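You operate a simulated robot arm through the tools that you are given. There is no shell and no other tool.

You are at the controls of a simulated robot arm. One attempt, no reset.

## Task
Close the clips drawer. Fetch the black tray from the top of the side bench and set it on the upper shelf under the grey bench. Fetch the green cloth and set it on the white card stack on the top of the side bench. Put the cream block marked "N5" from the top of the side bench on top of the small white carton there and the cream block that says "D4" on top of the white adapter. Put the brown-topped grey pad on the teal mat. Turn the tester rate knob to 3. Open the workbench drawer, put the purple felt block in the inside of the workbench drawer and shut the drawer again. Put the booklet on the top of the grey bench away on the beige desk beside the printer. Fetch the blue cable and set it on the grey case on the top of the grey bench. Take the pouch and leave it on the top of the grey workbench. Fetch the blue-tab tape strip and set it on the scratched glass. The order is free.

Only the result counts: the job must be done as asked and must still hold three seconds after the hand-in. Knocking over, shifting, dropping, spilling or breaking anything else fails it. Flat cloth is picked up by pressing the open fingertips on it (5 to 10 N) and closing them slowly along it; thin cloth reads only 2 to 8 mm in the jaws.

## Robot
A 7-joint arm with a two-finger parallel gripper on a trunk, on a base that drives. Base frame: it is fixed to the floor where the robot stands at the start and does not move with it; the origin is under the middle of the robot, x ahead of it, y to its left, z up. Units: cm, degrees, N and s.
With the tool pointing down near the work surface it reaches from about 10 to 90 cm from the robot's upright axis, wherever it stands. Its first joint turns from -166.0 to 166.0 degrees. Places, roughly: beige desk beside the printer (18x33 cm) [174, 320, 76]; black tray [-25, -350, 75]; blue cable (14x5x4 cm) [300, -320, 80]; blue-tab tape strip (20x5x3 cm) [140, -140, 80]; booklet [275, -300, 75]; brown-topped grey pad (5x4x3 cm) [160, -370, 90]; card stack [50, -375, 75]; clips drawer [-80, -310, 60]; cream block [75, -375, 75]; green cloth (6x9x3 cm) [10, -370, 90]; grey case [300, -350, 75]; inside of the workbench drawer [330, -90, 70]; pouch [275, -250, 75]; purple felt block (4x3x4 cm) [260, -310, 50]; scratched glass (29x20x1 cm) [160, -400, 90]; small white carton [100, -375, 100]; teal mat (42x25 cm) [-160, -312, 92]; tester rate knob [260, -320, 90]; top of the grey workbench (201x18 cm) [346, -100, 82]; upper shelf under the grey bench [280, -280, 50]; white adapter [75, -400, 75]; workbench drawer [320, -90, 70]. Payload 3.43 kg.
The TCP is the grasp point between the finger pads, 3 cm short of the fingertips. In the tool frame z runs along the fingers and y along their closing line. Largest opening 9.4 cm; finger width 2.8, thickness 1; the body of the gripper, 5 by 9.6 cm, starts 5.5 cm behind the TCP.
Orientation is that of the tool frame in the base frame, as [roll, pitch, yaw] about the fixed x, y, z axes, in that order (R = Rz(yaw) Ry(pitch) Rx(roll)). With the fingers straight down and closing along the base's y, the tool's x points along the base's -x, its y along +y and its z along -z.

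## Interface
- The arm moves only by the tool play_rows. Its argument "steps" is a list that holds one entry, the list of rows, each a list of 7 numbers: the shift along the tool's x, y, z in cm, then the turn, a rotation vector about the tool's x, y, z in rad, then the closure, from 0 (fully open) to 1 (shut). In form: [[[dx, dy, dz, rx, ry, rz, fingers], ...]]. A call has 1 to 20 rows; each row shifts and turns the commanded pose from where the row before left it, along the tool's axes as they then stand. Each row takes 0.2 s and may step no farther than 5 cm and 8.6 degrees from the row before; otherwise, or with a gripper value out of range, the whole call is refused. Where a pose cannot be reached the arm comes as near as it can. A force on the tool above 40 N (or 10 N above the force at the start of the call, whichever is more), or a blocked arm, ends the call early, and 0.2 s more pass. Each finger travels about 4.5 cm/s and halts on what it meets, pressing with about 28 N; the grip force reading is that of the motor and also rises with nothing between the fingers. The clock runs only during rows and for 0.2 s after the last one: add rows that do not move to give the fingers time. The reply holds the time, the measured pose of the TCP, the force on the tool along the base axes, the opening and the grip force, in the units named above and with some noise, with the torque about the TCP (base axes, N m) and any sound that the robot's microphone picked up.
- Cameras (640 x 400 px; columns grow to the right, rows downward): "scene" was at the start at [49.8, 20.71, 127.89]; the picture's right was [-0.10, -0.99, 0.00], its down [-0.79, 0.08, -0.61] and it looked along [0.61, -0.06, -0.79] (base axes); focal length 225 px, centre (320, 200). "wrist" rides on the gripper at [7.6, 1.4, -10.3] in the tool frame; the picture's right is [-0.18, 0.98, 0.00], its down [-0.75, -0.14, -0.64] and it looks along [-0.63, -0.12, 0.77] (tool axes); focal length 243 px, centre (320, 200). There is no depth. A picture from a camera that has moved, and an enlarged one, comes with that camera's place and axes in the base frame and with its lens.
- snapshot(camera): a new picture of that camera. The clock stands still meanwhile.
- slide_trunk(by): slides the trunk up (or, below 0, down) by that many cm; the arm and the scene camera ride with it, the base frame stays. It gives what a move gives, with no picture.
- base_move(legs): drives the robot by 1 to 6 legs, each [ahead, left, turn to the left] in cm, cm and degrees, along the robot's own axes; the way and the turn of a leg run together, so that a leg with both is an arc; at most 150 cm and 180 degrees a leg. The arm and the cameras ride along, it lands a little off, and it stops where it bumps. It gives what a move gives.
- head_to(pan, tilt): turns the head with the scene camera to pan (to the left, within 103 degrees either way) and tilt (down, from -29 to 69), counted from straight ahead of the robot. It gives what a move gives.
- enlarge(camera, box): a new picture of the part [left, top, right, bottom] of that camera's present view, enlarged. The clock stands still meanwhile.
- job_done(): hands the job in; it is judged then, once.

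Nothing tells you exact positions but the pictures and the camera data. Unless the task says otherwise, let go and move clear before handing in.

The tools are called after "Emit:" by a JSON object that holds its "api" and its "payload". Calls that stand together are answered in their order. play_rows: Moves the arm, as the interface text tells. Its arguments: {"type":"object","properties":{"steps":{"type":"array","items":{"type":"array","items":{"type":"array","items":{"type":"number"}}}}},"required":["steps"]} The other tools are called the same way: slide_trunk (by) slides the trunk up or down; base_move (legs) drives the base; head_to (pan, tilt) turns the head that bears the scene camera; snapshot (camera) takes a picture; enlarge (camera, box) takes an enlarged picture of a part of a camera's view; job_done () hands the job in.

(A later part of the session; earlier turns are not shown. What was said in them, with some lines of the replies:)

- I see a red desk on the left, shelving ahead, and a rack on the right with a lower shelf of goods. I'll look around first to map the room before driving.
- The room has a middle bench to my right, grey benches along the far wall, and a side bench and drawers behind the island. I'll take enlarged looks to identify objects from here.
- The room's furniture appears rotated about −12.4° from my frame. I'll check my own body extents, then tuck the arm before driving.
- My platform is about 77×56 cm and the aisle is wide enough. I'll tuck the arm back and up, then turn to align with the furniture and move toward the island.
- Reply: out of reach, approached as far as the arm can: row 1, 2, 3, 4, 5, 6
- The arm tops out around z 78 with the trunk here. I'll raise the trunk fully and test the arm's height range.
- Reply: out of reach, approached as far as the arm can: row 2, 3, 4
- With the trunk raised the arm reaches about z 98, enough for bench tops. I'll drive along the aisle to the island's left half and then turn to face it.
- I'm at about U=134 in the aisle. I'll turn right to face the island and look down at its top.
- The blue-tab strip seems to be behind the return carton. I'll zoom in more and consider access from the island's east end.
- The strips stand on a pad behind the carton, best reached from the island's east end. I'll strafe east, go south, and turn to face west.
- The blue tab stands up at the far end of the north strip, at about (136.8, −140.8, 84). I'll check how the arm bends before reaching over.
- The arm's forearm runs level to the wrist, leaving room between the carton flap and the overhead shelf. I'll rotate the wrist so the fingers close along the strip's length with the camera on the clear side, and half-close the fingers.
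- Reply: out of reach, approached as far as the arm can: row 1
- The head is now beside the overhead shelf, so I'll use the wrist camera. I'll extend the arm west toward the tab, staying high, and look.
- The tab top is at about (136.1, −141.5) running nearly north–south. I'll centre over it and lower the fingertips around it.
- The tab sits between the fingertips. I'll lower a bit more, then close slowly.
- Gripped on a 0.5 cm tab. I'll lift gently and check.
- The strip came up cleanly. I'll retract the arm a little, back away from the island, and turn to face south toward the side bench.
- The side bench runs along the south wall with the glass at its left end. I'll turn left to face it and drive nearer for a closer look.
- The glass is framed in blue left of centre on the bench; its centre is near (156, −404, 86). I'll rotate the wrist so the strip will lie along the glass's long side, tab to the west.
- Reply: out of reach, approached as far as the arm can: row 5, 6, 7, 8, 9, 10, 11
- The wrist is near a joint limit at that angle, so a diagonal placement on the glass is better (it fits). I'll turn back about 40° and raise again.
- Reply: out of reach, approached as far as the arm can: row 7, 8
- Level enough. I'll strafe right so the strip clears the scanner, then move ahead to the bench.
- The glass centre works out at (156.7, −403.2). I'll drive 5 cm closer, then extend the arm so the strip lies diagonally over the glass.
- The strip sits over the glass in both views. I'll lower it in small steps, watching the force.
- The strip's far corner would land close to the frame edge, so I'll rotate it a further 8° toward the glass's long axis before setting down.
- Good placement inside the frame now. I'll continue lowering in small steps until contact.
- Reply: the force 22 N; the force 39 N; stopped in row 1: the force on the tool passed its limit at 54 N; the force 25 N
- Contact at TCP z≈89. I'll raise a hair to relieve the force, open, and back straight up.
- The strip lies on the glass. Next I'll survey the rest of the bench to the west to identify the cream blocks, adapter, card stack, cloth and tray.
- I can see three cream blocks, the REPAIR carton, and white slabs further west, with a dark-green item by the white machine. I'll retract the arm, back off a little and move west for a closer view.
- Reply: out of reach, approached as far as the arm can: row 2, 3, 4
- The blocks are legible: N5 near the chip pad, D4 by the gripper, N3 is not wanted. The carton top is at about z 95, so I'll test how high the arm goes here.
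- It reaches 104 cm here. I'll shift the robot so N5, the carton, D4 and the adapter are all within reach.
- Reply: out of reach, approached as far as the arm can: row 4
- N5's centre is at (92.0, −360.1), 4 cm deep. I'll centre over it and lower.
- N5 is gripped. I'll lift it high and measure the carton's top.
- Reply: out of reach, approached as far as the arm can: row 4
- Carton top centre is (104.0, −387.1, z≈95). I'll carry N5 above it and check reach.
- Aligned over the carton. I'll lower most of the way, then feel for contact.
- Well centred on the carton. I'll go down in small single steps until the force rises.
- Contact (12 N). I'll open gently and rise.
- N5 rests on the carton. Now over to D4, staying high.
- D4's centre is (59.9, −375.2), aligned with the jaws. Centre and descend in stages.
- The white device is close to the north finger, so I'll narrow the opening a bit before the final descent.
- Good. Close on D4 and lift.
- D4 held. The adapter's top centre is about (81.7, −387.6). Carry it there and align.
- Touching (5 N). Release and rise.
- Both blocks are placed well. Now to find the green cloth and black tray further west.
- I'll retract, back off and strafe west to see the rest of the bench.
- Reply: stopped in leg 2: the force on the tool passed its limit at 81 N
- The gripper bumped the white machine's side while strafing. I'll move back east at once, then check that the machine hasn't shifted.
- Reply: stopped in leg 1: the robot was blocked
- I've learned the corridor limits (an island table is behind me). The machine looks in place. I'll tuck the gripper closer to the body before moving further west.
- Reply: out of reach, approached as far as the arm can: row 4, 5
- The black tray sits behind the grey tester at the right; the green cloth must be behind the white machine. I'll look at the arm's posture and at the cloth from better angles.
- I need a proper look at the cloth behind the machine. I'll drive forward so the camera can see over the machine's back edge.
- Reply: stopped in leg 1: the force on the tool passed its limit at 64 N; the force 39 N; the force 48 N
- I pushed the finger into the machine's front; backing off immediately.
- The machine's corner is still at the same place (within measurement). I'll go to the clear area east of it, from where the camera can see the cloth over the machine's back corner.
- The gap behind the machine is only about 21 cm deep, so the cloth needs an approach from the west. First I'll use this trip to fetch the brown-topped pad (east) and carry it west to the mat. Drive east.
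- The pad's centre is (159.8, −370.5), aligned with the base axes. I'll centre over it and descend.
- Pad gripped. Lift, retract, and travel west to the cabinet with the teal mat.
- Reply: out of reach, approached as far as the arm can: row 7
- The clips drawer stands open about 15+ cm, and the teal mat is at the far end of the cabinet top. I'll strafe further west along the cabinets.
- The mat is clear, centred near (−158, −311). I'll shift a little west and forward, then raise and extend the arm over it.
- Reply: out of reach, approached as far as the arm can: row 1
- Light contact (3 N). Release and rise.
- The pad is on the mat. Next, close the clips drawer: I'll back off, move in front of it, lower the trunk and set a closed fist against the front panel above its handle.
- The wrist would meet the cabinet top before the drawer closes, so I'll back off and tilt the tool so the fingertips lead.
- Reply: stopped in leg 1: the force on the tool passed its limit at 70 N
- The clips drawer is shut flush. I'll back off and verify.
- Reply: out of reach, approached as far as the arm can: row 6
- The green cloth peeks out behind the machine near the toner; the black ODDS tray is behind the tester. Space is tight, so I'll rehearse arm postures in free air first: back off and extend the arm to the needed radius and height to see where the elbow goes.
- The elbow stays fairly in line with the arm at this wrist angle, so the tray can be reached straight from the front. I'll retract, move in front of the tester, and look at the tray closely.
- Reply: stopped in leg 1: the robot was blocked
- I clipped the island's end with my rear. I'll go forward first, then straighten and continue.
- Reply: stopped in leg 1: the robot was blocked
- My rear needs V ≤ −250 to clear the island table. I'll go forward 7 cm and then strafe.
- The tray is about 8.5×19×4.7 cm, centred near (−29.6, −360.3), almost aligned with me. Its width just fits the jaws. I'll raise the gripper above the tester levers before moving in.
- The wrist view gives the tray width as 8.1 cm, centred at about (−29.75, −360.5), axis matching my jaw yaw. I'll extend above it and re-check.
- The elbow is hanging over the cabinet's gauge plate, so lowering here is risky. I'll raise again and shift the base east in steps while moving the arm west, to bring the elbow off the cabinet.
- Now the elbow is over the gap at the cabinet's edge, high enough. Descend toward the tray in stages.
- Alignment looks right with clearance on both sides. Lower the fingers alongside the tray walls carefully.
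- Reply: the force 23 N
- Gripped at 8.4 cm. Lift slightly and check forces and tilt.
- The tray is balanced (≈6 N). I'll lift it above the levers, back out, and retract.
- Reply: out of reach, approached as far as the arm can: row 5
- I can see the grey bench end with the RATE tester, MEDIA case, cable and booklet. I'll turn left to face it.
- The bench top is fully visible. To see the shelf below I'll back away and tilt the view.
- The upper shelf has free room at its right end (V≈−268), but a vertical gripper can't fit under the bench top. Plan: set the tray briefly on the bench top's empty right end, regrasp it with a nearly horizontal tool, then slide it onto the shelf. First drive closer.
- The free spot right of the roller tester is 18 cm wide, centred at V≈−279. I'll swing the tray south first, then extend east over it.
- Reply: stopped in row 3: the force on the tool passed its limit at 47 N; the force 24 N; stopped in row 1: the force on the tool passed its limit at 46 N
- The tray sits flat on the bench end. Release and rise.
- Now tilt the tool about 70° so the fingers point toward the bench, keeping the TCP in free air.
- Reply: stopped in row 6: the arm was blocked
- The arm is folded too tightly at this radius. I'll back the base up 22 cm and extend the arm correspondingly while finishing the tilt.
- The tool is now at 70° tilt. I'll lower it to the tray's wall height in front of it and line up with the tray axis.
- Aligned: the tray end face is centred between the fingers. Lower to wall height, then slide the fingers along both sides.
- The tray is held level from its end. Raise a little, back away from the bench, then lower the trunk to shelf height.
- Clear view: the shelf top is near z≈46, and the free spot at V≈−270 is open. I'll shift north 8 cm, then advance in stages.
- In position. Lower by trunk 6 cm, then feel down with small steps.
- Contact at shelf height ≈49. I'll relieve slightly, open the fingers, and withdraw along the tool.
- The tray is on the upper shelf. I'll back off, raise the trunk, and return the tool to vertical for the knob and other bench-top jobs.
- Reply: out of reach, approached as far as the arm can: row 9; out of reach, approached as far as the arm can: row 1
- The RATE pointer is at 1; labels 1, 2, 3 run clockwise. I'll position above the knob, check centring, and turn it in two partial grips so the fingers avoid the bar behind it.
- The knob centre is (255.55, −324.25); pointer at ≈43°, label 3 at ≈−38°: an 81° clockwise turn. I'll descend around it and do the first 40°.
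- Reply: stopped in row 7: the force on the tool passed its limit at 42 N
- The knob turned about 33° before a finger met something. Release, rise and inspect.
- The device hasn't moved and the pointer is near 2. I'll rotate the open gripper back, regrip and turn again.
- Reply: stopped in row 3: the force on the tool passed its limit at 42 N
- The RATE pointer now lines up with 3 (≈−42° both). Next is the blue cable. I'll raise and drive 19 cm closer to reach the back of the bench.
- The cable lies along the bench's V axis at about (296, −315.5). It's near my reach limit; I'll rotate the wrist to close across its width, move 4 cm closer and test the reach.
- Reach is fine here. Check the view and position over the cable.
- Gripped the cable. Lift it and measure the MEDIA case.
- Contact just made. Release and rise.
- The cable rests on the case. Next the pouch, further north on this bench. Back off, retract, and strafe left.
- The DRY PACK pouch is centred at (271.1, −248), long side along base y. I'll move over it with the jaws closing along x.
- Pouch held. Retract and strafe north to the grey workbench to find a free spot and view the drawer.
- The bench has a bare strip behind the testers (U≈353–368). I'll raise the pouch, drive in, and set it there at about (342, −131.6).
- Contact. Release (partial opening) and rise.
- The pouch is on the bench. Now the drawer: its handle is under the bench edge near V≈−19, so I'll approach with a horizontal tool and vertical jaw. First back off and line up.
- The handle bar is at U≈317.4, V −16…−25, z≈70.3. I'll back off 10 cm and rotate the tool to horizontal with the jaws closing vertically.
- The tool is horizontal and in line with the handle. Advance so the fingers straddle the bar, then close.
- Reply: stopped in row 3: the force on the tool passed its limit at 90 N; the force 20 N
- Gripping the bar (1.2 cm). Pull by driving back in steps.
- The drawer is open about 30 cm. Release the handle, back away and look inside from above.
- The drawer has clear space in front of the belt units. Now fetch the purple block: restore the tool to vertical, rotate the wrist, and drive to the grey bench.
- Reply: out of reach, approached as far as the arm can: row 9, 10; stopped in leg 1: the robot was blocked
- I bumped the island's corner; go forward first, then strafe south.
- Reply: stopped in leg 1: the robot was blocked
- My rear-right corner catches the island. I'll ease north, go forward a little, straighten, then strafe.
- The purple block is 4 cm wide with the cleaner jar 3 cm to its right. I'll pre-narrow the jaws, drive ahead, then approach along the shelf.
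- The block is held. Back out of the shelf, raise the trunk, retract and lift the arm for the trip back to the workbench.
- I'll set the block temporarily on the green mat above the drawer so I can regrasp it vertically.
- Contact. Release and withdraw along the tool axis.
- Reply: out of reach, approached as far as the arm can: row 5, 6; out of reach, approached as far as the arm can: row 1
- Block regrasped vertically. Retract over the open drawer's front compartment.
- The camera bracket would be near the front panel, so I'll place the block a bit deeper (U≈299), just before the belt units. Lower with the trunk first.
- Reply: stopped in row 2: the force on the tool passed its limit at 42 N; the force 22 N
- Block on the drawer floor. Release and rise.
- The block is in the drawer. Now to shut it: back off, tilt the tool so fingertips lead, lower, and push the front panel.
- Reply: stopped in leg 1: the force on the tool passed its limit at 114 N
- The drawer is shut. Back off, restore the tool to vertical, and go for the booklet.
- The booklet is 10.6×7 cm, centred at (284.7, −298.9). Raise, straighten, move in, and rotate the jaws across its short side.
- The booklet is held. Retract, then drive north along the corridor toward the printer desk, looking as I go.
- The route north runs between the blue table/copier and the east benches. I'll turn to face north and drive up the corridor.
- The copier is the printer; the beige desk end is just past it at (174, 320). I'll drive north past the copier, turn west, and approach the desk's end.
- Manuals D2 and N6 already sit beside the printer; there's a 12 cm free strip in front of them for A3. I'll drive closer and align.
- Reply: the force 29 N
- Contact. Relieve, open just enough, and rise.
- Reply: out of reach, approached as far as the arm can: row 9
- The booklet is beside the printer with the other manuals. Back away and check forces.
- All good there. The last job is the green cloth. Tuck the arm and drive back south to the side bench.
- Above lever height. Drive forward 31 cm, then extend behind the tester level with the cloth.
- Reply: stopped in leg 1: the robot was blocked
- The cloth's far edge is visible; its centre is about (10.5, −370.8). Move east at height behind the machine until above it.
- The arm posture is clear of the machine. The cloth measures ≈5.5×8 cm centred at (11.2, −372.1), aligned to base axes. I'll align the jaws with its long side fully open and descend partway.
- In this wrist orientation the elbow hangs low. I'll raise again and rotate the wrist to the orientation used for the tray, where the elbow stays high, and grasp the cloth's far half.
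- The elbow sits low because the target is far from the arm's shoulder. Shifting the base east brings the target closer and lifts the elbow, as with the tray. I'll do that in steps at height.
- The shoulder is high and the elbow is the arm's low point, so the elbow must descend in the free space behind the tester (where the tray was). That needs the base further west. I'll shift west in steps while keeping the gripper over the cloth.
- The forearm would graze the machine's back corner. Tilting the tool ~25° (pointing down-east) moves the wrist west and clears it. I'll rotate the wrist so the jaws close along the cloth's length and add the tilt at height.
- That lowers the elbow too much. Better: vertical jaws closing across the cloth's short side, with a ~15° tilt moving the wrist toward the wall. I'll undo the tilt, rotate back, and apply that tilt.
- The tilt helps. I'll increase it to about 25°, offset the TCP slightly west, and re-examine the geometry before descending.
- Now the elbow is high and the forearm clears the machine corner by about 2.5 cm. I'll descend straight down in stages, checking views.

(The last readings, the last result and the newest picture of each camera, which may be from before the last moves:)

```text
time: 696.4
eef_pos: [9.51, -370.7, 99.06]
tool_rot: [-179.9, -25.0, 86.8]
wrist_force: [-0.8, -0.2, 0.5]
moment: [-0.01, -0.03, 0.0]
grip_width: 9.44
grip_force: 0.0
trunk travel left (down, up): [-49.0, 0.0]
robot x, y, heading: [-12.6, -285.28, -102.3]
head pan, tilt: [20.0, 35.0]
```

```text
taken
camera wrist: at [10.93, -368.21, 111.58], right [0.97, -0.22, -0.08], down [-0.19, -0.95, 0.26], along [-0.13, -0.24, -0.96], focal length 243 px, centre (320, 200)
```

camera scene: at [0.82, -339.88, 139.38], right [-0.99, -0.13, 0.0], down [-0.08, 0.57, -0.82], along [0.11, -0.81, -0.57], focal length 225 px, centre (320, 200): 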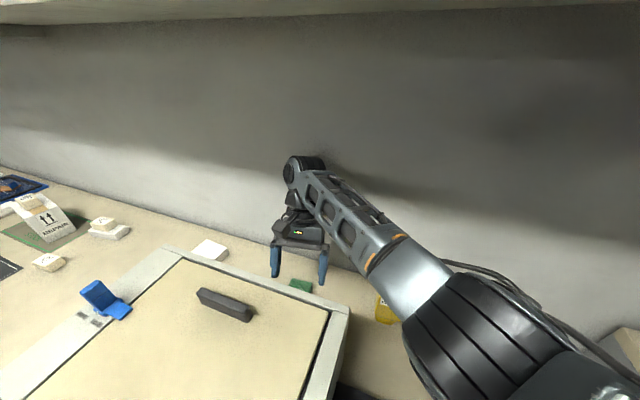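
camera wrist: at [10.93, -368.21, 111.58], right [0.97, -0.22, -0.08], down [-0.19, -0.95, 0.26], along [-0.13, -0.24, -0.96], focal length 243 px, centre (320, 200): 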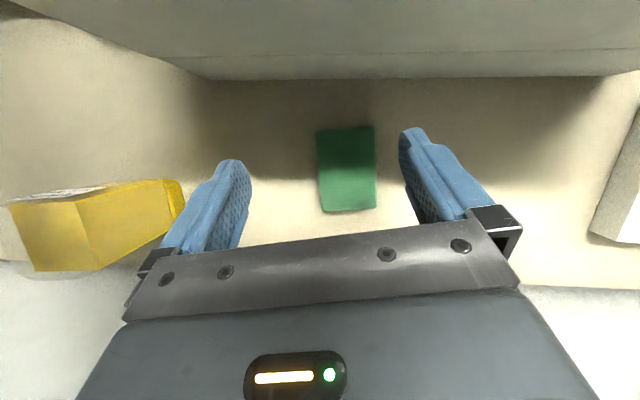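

Emit:
{"api": "head_to", "payload": {"pan": -5, "tilt": 45}}

Emit:
{"api": "snapshot", "payload": {"camera": "scene"}}

```text
time: 697.3
eef_pos: [9.51, -370.74, 99.08]
tool_rot: [-179.9, -25.0, 86.9]
wrist_force: [-0.5, -0.2, 0.4]
moment: [0.01, 0.01, -0.01]
grip_width: 9.41
grip_force: 0.0
trunk travel left (down, up): [-49.0, 0.0]
robot x, y, heading: [-12.46, -285.3, -102.3]
head pan, tilt: [-5.0, 45.0]
```

```text
taken
camera scene: at [-2.75, -338.92, 137.89], right [-0.95, 0.3, 0.0], down [0.21, 0.67, -0.71], along [-0.21, -0.68, -0.71], focal length 225 px, centre (320, 200)
```

scene: 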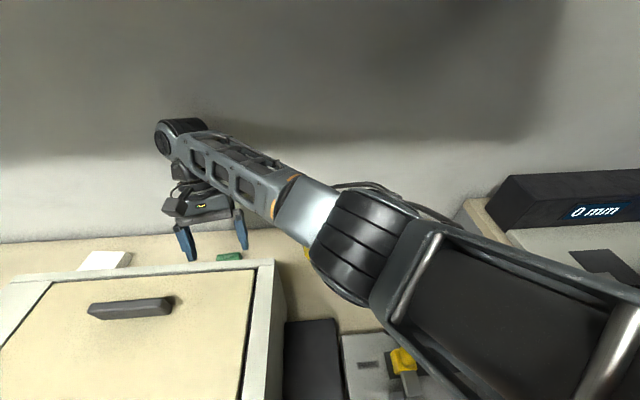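

The elbow stays at z≈121 while the gripper descends, so everything clears. Continue down to the cloth.

Emit:
{"api": "play_rows", "payload": {"steps": [[[-1.27, 0, 2.72, 0, 0, 0, 0], [-1.27, 0, 2.72, 0, 0, 0, 0]]]}}

Emit:
{"api": "snapshot", "payload": {"camera": "wrist"}}

Emit:
{"api": "snapshot", "payload": {"camera": "scene"}}

```text
time: 697.9
eef_pos: [9.42, -370.5, 93.14]
tool_rot: [-180.0, -25.1, 86.9]
wrist_force: [0.1, -0.1, 0.4]
moment: [-0.02, 0.01, 0.0]
grip_width: 9.38
grip_force: 0.0
trunk travel left (down, up): [-49.0, 0.0]
robot x, y, heading: [-12.34, -284.8, -102.5]
head pan, tilt: [-5.0, 45.0]
```

```text
taken
camera wrist: at [10.92, -368.04, 105.64], right [0.97, -0.22, -0.08], down [-0.19, -0.95, 0.26], along [-0.13, -0.24, -0.96], focal length 243 px, centre (320, 200)
```

wrist: 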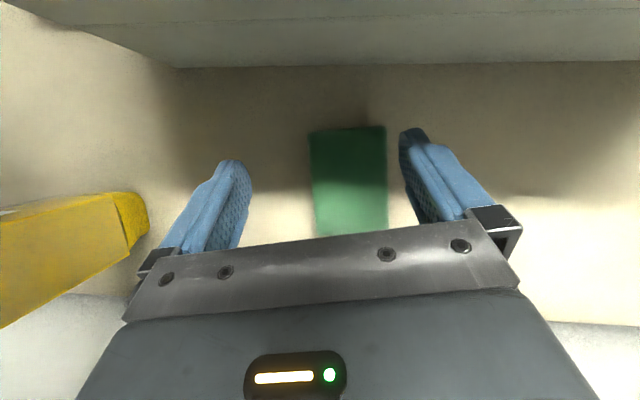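

```text
taken
camera scene: at [-2.78, -338.91, 137.9], right [-0.95, 0.3, 0.0], down [0.21, 0.67, -0.71], along [-0.21, -0.67, -0.71], focal length 225 px, centre (320, 200)
```

scene: 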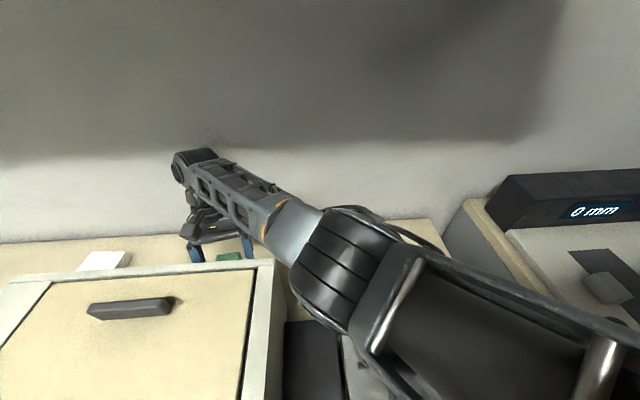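

Emit:
{"api": "play_rows", "payload": {"steps": [[[-0.6, 0.7, 1.3, 0, 0, 0, 0], [-0.6, 0.7, 1.3, 0, 0, 0, 0], [-0.4, 0, 0.9, 0, 0, 0, 0]]]}}

Emit:
{"api": "snapshot", "payload": {"camera": "wrist"}}

```text
time: 698.7
eef_pos: [10.94, -370.37, 89.28]
tool_rot: [179.9, -25.0, 87.0]
wrist_force: [-1.1, -0.4, 0.1]
moment: [0.0, -0.01, 0.0]
grip_width: 9.4
grip_force: 0.0
trunk travel left (down, up): [-49.0, 0.0]
robot x, y, heading: [-12.29, -285.07, -102.5]
head pan, tilt: [-5.0, 45.0]
```

```text
taken
camera wrist: at [12.38, -367.97, 101.87], right [0.97, -0.22, -0.08], down [-0.19, -0.95, 0.26], along [-0.13, -0.24, -0.96], focal length 243 px, centre (320, 200)
```

wrist: 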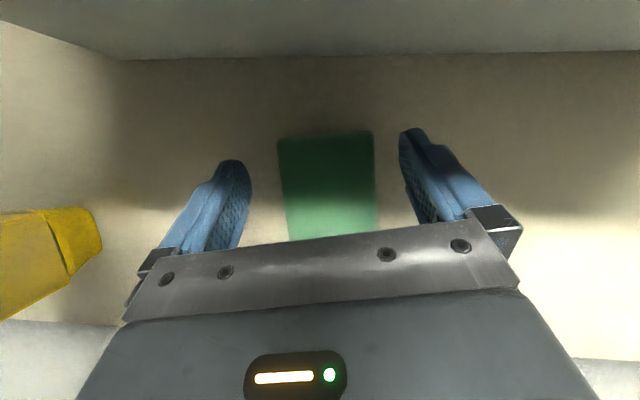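

The fingers straddle the cloth. Lower slightly and close slowly.

Emit:
{"api": "play_rows", "payload": {"steps": [[[-0.27, 0, 0.6, 0, 0, 0, 0], [0, 0, 0, 0, 0, 0, 0.15], [0, 0, 0, 0, 0, 0, 0.3], [0, 0, 0, 0, 0, 0, 0.45], [0, 0, 0, 0, 0, 0, 0.6], [0, 0, 0, 0, 0, 0, 0.8], [0, 0, 0, 0, 0, 0, 1], [0, 0, 0, 0, 0, 0, 1], [0, 0, 0, 0, 0, 0, 1]]]}}

Emit:
{"api": "snapshot", "payload": {"camera": "wrist"}}

```text
time: 700.7
eef_pos: [10.93, -370.22, 88.69]
tool_rot: [-180.0, -25.0, 86.8]
wrist_force: [-0.5, -0.3, 0.6]
moment: [-0.03, 0.06, -0.02]
grip_width: 5.92
grip_force: 27.7
out of reach, approached as far as the arm can: row 1
trunk travel left (down, up): [-49.0, 0.0]
robot x, y, heading: [-12.42, -284.94, -102.2]
head pan, tilt: [-5.0, 45.0]
```

```text
taken
camera wrist: at [12.38, -367.74, 101.33], right [0.97, -0.22, -0.08], down [-0.19, -0.95, 0.26], along [-0.13, -0.24, -0.96], focal length 243 px, centre (320, 200)
```

wrist: 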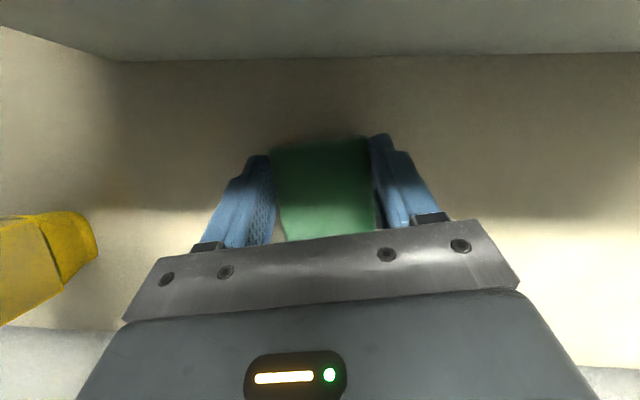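

Gripped at 5.9 cm. Lift straight up.

Emit:
{"api": "play_rows", "payload": {"steps": [[[0.42, 0, -0.9, 0, 0, 0, 1], [0.84, 0, -1.8, 0, 0, 0, 1], [1.14, 0, -2.45, 0, 0, 0, 1], [1.14, 0, -2.45, 0, 0, 0, 1], [1.14, 0, -2.45, 0, 0, 0, 1], [1.14, 0, -2.45, 0, 0, 0, 1], [1.14, 0, -2.45, 0, 0, 0, 1], [1.14, 0, -2.45, 0, 0, 0, 1]]]}}

Emit:
{"api": "snapshot", "payload": {"camera": "wrist"}}

Emit:
{"api": "snapshot", "payload": {"camera": "scene"}}

```text
time: 702.5
eef_pos: [10.98, -370.22, 108.04]
tool_rot: [-179.9, -25.1, 86.9]
wrist_force: [0.3, 0.1, -0.9]
moment: [0.03, -0.03, -0.02]
grip_width: 5.88
grip_force: 27.9
trunk travel left (down, up): [-49.0, 0.0]
robot x, y, heading: [-12.41, -285.62, -102.4]
head pan, tilt: [-5.0, 45.0]
```

```text
taken
camera wrist: at [12.4, -367.71, 120.56], right [0.97, -0.22, -0.08], down [-0.19, -0.95, 0.26], along [-0.13, -0.24, -0.96], focal length 243 px, centre (320, 200)
```

wrist: 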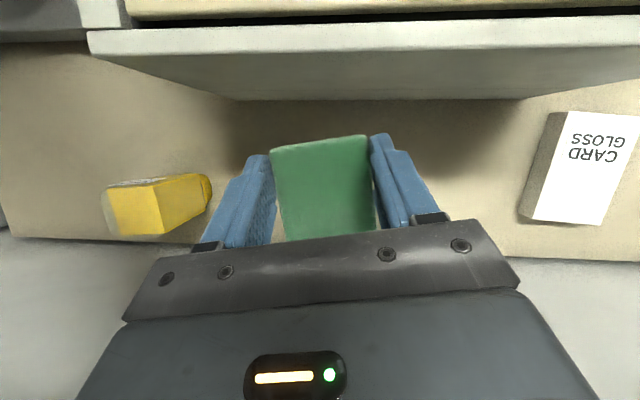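

```text
taken
camera scene: at [-2.75, -338.92, 137.88], right [-0.95, 0.3, 0.0], down [0.21, 0.68, -0.71], along [-0.21, -0.67, -0.71], focal length 225 px, centre (320, 200)
```

scene: 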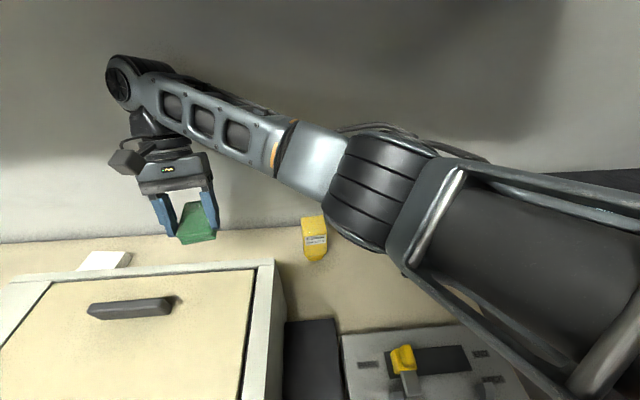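

The cloth is held. Raise a bit more, then strafe east with everything above the machine, toward the card stack.

Emit:
{"api": "play_rows", "payload": {"steps": [[[0.6, 0, -1.3, 0, 0, 0, 1], [0.6, 0, -1.3, 0, 0, 0, 1]]]}}

Emit:
{"api": "base_move", "payload": {"legs": [[-1, 0, 0], [0, 32, 0]]}}

Emit:
{"api": "snapshot", "payload": {"camera": "scene"}}

Emit:
{"api": "snapshot", "payload": {"camera": "wrist"}}

```text
time: 703.1
eef_pos: [10.99, -370.14, 110.83]
tool_rot: [-180.0, -25.0, 86.8]
wrist_force: [-1.1, 0.3, -0.2]
moment: [0.03, -0.01, -0.03]
grip_width: 5.9
grip_force: 28.0
trunk travel left (down, up): [-49.0, 0.0]
robot x, y, heading: [-12.65, -285.08, -102.3]
head pan, tilt: [-5.0, 45.0]
```

```text
time: 705.5
eef_pos: [43.0, -375.78, 110.79]
tool_rot: [180.0, -25.0, 87.3]
wrist_force: [-0.9, -0.3, -0.6]
moment: [-0.01, -0.03, -0.01]
grip_width: 5.87
grip_force: 27.8
trunk travel left (down, up): [-49.0, 0.0]
robot x, y, heading: [18.89, -291.12, -102.0]
head pan, tilt: [-5.0, 45.0]
```

```text
taken
camera scene: at [29.04, -344.66, 137.89], right [-0.96, 0.29, 0.0], down [0.21, 0.68, -0.71], along [-0.21, -0.68, -0.71], focal length 225 px, centre (320, 200)
```

scene: 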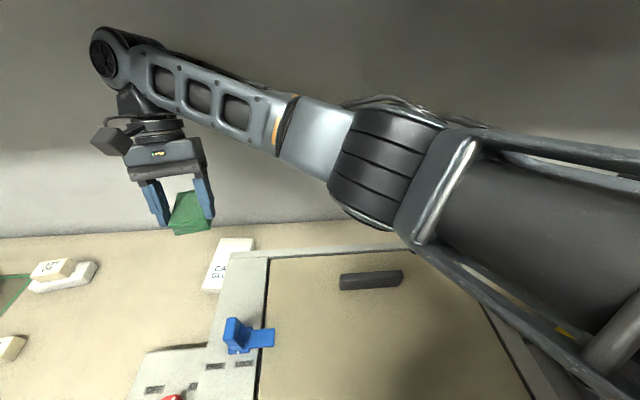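

```text
taken
camera wrist: at [44.35, -373.35, 123.4], right [0.97, -0.21, -0.08], down [-0.19, -0.95, 0.26], along [-0.13, -0.24, -0.96], focal length 243 px, centre (320, 200)
```

wrist: 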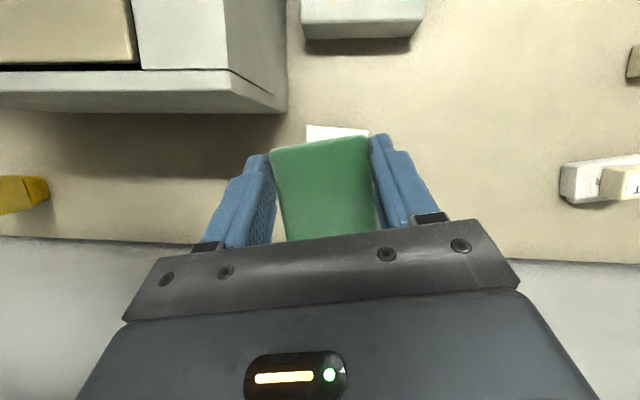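

The cloth is right over the card stack. Lower vertically with a slight southward correction.

Emit:
{"api": "play_rows", "payload": {"steps": [[[-2.1, -0.2, 2.3, 0, 0, 0, 1], [-1.27, -0.2, 2.72, 0, 0, 0, 1], [-1.27, 0, 2.72, 0, 0, 0, 1], [-1.27, 0, 2.72, 0, 0, 0, 1]]]}}

Emit:
{"api": "snapshot", "payload": {"camera": "scene"}}

Emit:
{"api": "snapshot", "payload": {"camera": "wrist"}}

```text
time: 706.5
eef_pos: [42.42, -376.83, 99.01]
tool_rot: [180.0, -25.0, 87.3]
wrist_force: [-0.7, 0.2, -0.7]
moment: [0.01, 0.01, 0.0]
grip_width: 5.86
grip_force: 28.4
trunk travel left (down, up): [-49.0, 0.0]
robot x, y, heading: [19.1, -290.97, -102.0]
head pan, tilt: [-5.0, 45.0]
```

```text
taken
camera scene: at [29.04, -344.66, 137.89], right [-0.96, 0.29, 0.0], down [0.21, 0.68, -0.71], along [-0.21, -0.68, -0.71], focal length 225 px, centre (320, 200)
```

scene: 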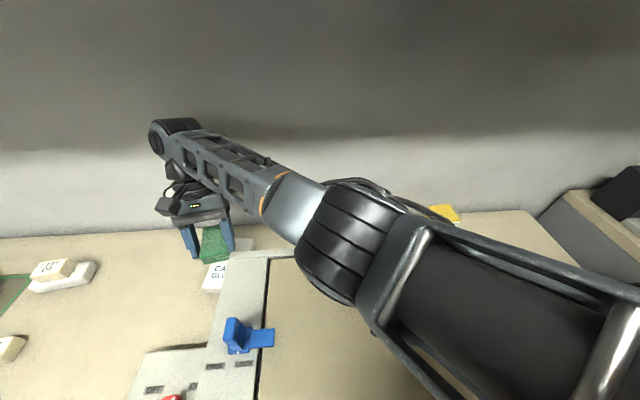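

```text
taken
camera wrist: at [43.88, -374.3, 111.61], right [0.97, -0.21, -0.08], down [-0.19, -0.95, 0.26], along [-0.13, -0.24, -0.96], focal length 243 px, centre (320, 200)
```

wrist: 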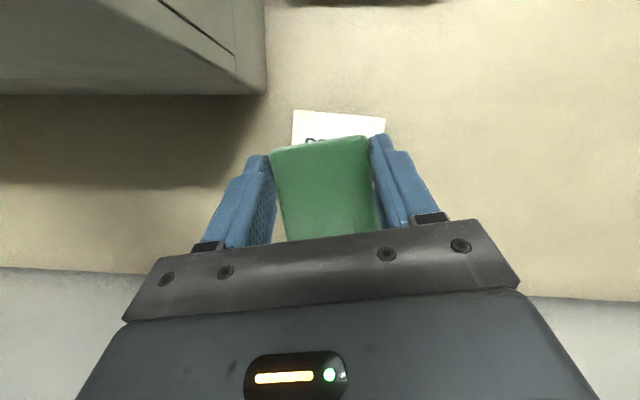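

Emit:
{"api": "play_rows", "payload": {"steps": [[[-1.27, 0.15, 2.72, 0, 0, 0, 1], [-0.85, 0.15, 1.8, 0, 0, 0, 1]]]}}

Emit:
{"api": "snapshot", "payload": {"camera": "wrist"}}

```text
time: 707.1
eef_pos: [42.57, -376.77, 93.87]
tool_rot: [180.0, -25.1, 87.2]
wrist_force: [-0.3, -0.1, -0.5]
moment: [-0.03, 0.02, -0.03]
grip_width: 5.9
grip_force: 28.3
trunk travel left (down, up): [-49.0, 0.0]
robot x, y, heading: [19.25, -291.54, -102.0]
head pan, tilt: [-5.0, 45.0]
```

```text
taken
camera wrist: at [44.1, -374.32, 106.53], right [0.97, -0.21, -0.08], down [-0.19, -0.95, 0.26], along [-0.13, -0.24, -0.96], focal length 243 px, centre (320, 200)
```

wrist: 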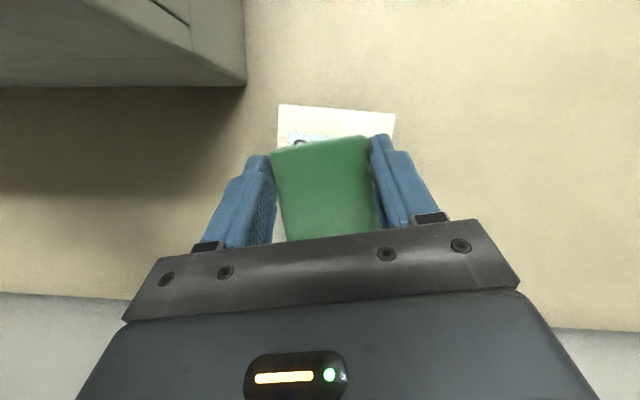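

Emit:
{"api": "play_rows", "payload": {"steps": [[[-0.42, 0.3, 0.9, 0, 0, 0, 1], [-0.21, 0, 0.45, 0, 0, 0, 1]]]}}

```text
time: 707.7
eef_pos: [42.9, -376.78, 92.55]
tool_rot: [-179.9, -24.9, 87.2]
wrist_force: [0.4, 0.1, 0.1]
moment: [-0.01, -0.01, -0.03]
grip_width: 5.88
grip_force: 27.8
trunk travel left (down, up): [-49.0, 0.0]
robot x, y, heading: [19.23, -291.22, -102.1]
head pan, tilt: [-5.0, 45.0]
```

Emit:
{"api": "play_rows", "payload": {"steps": [[[-0.21, 0, 0.45, 0, 0, 0, 1]]]}}

```text
time: 708.1
eef_pos: [43.06, -376.73, 92.02]
tool_rot: [180.0, -25.0, 87.3]
wrist_force: [-0.3, 0.2, -0.6]
moment: [0.0, 0.04, 0.01]
grip_width: 5.9
grip_force: 28.1
trunk travel left (down, up): [-49.0, 0.0]
robot x, y, heading: [19.48, -290.91, -101.8]
head pan, tilt: [-5.0, 45.0]
```

Emit:
{"api": "play_rows", "payload": {"steps": [[[-0.17, 0, 0.36, 0, 0, 0, 1]]]}}

```text
time: 708.5
eef_pos: [43.04, -376.83, 91.76]
tool_rot: [-180.0, -25.0, 87.3]
wrist_force: [-0.9, 2.4, 11.2]
moment: [-0.08, 0.33, -0.1]
grip_width: 5.88
grip_force: 28.8
trunk travel left (down, up): [-49.0, 0.0]
robot x, y, heading: [19.01, -291.32, -101.7]
head pan, tilt: [-5.0, 45.0]
```

Contact with the card stack (11 N). Open slowly and withdraw straight up.

Emit:
{"api": "play_rows", "payload": {"steps": [[[0.03, 0, -0.07, 0, 0, 0, 1], [0, 0, 0, 0, 0, 0, 0.3], [0, 0, 0, 0, 0, 0, 0.15], [0, 0, 0, 0, 0, 0, 0.1], [0, 0, 0, 0, 0, 0, 0.1], [0.42, 0, -0.9, 0, 0, 0, 0.1], [0.84, 0, -1.8, 0, 0, 0, 0.1], [1.14, 0, -2.45, 0, 0, 0, 0.1], [1.14, 0, -2.45, 0, 0, 0, 0.1]]]}}

Emit:
{"api": "snapshot", "payload": {"camera": "wrist"}}

Emit:
{"api": "snapshot", "payload": {"camera": "scene"}}

```text
time: 710.5
eef_pos: [42.86, -376.59, 100.0]
tool_rot: [-179.9, -25.0, 87.3]
wrist_force: [0.2, 0.6, -0.2]
moment: [0.01, 0.0, 0.02]
grip_width: 8.45
grip_force: 0.1
trunk travel left (down, up): [-49.0, 0.0]
robot x, y, heading: [19.24, -290.9, -102.0]
head pan, tilt: [-5.0, 45.0]
```

```text
taken
camera wrist: at [44.37, -374.23, 112.52], right [0.97, -0.21, -0.08], down [-0.19, -0.95, 0.26], along [-0.13, -0.24, -0.96], focal length 243 px, centre (320, 200)
```

wrist: 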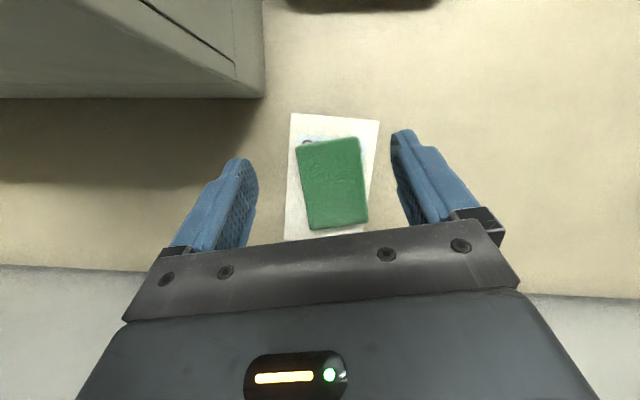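

```text
taken
camera scene: at [29.08, -344.66, 137.88], right [-0.96, 0.29, 0.0], down [0.21, 0.68, -0.71], along [-0.21, -0.68, -0.71], focal length 225 px, centre (320, 200)
```

scene: 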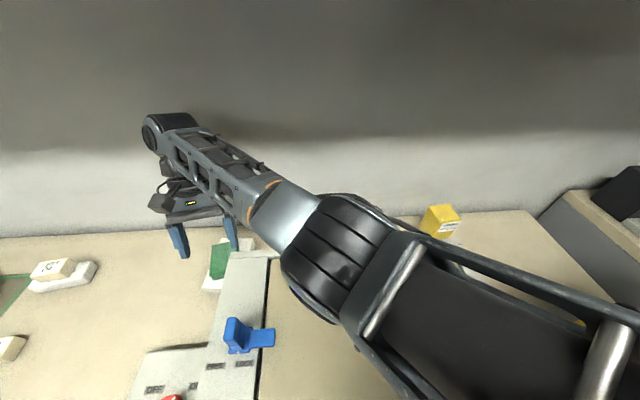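

The cloth lies on the card stack. Raise, back away, and do a final check of the areas.

Emit:
{"api": "play_rows", "payload": {"steps": [[[1.14, 0, -2.45, 0, 0, 0, 0.1], [1.14, 0, -2.45, 0, 0, 0, 0.1], [1.14, 0, -2.45, 0, 0, 0, 0.1]]]}}

Emit:
{"api": "base_move", "payload": {"legs": [[-26, 4, 0]]}}

Emit:
{"api": "head_to", "payload": {"pan": 5, "tilt": 38}}

Emit:
{"api": "snapshot", "payload": {"camera": "scene"}}

Emit:
{"api": "head_to", "payload": {"pan": 55, "tilt": 30}}

Emit:
{"api": "snapshot", "payload": {"camera": "scene"}}

```text
time: 711.3
eef_pos: [42.85, -376.74, 108.02]
tool_rot: [-180.0, -25.0, 87.2]
wrist_force: [0.2, 0.7, -0.2]
moment: [0.03, -0.01, 0.01]
grip_width: 8.47
grip_force: 0.0
trunk travel left (down, up): [-49.0, 0.0]
robot x, y, heading: [19.18, -290.98, -101.9]
head pan, tilt: [-5.0, 45.0]
```

```text
time: 713.2
eef_pos: [51.92, -352.26, 108.0]
tool_rot: [-179.9, -25.0, 87.1]
wrist_force: [-0.4, 0.5, 0.3]
moment: [0.03, 0.02, 0.0]
grip_width: 8.46
grip_force: 0.0
trunk travel left (down, up): [-49.0, 0.0]
robot x, y, heading: [28.87, -266.25, -102.1]
head pan, tilt: [-5.0, 45.0]
```

```text
time: 713.9
eef_pos: [51.94, -352.26, 108.07]
tool_rot: [-180.0, -25.0, 87.2]
wrist_force: [-0.7, 0.2, -0.1]
moment: [-0.01, -0.03, 0.02]
grip_width: 8.47
grip_force: 0.0
trunk travel left (down, up): [-49.0, 0.0]
robot x, y, heading: [28.23, -266.3, -102.4]
head pan, tilt: [5.0, 38.0]
```

```text
taken
camera scene: at [39.57, -320.78, 138.91], right [-0.99, 0.13, 0.0], down [0.08, 0.61, -0.79], along [-0.1, -0.78, -0.62], focal length 225 px, centre (320, 200)
```

scene: 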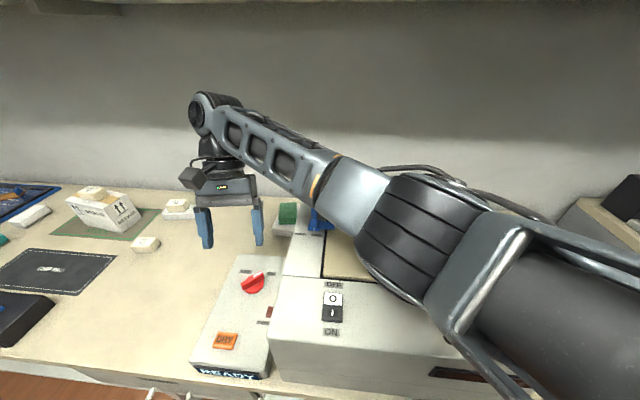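

```text
time: 715.1
eef_pos: [51.98, -352.2, 108.1]
tool_rot: [180.0, -25.0, 86.9]
wrist_force: [0.4, 0.5, 0.3]
moment: [0.02, 0.05, -0.01]
grip_width: 8.43
grip_force: 0.1
trunk travel left (down, up): [-49.0, 0.0]
robot x, y, heading: [28.22, -266.45, -102.3]
head pan, tilt: [55.0, 30.0]
```

```text
taken
camera scene: at [46.8, -318.86, 140.15], right [-0.73, -0.68, 0.0], down [-0.34, 0.37, -0.87], along [0.59, -0.64, -0.5], focal length 225 px, centre (320, 200)
```

scene: 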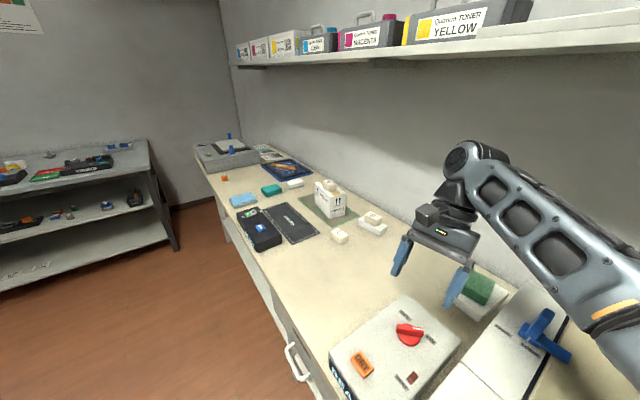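

Every task item checks out in the last pictures, and the gripper is open and clear of everything. Handing in the job.

Emit:
{"api": "job_done", "payload": {}}

```text
The job is handed in.
```

I carried out every part of the job and handed it in. The hand-in gave no verdict, so the results below rest on my own pictures.

- **Clips drawer:** pushed shut, flush with the fronts around it.
- **Black tray:** the ODDS tray, contents still in it, is on the upper shelf under the grey bench, at the right-hand end.
- **Green cloth:** on the white card stack on the side bench.
- **Cream blocks:** N5 is on the small white carton and D4 is on the white adapter.
- **Brown-topped grey pad:** on the teal mat.
- **Tester rate knob:** the pointer lines up with 3.
- **Purple felt block:** on the drawer floor in front of the belt units, and the workbench drawer is shut again.
- **Booklet:** the A3 manual is on the beige desk beside the printer, in line with the two manuals already there.
- **Blue cable:** on the grey MEDIA case.
- **Pouch:** on the grey workbench top, on the bare strip behind the testers.
- **Blue-tab tape strip:** lying diagonally on the scratched glass, inside the frame.

**Possible risk:**
- Early on, the gripper bumped the white machine on the side bench twice, at up to about 80 N. Measured afterwards, the machine had not moved.
- The base touched the middle tables several times and once stopped against something under the side bench. I saw no sign of damage, but I did not look again at what stands on those tables.
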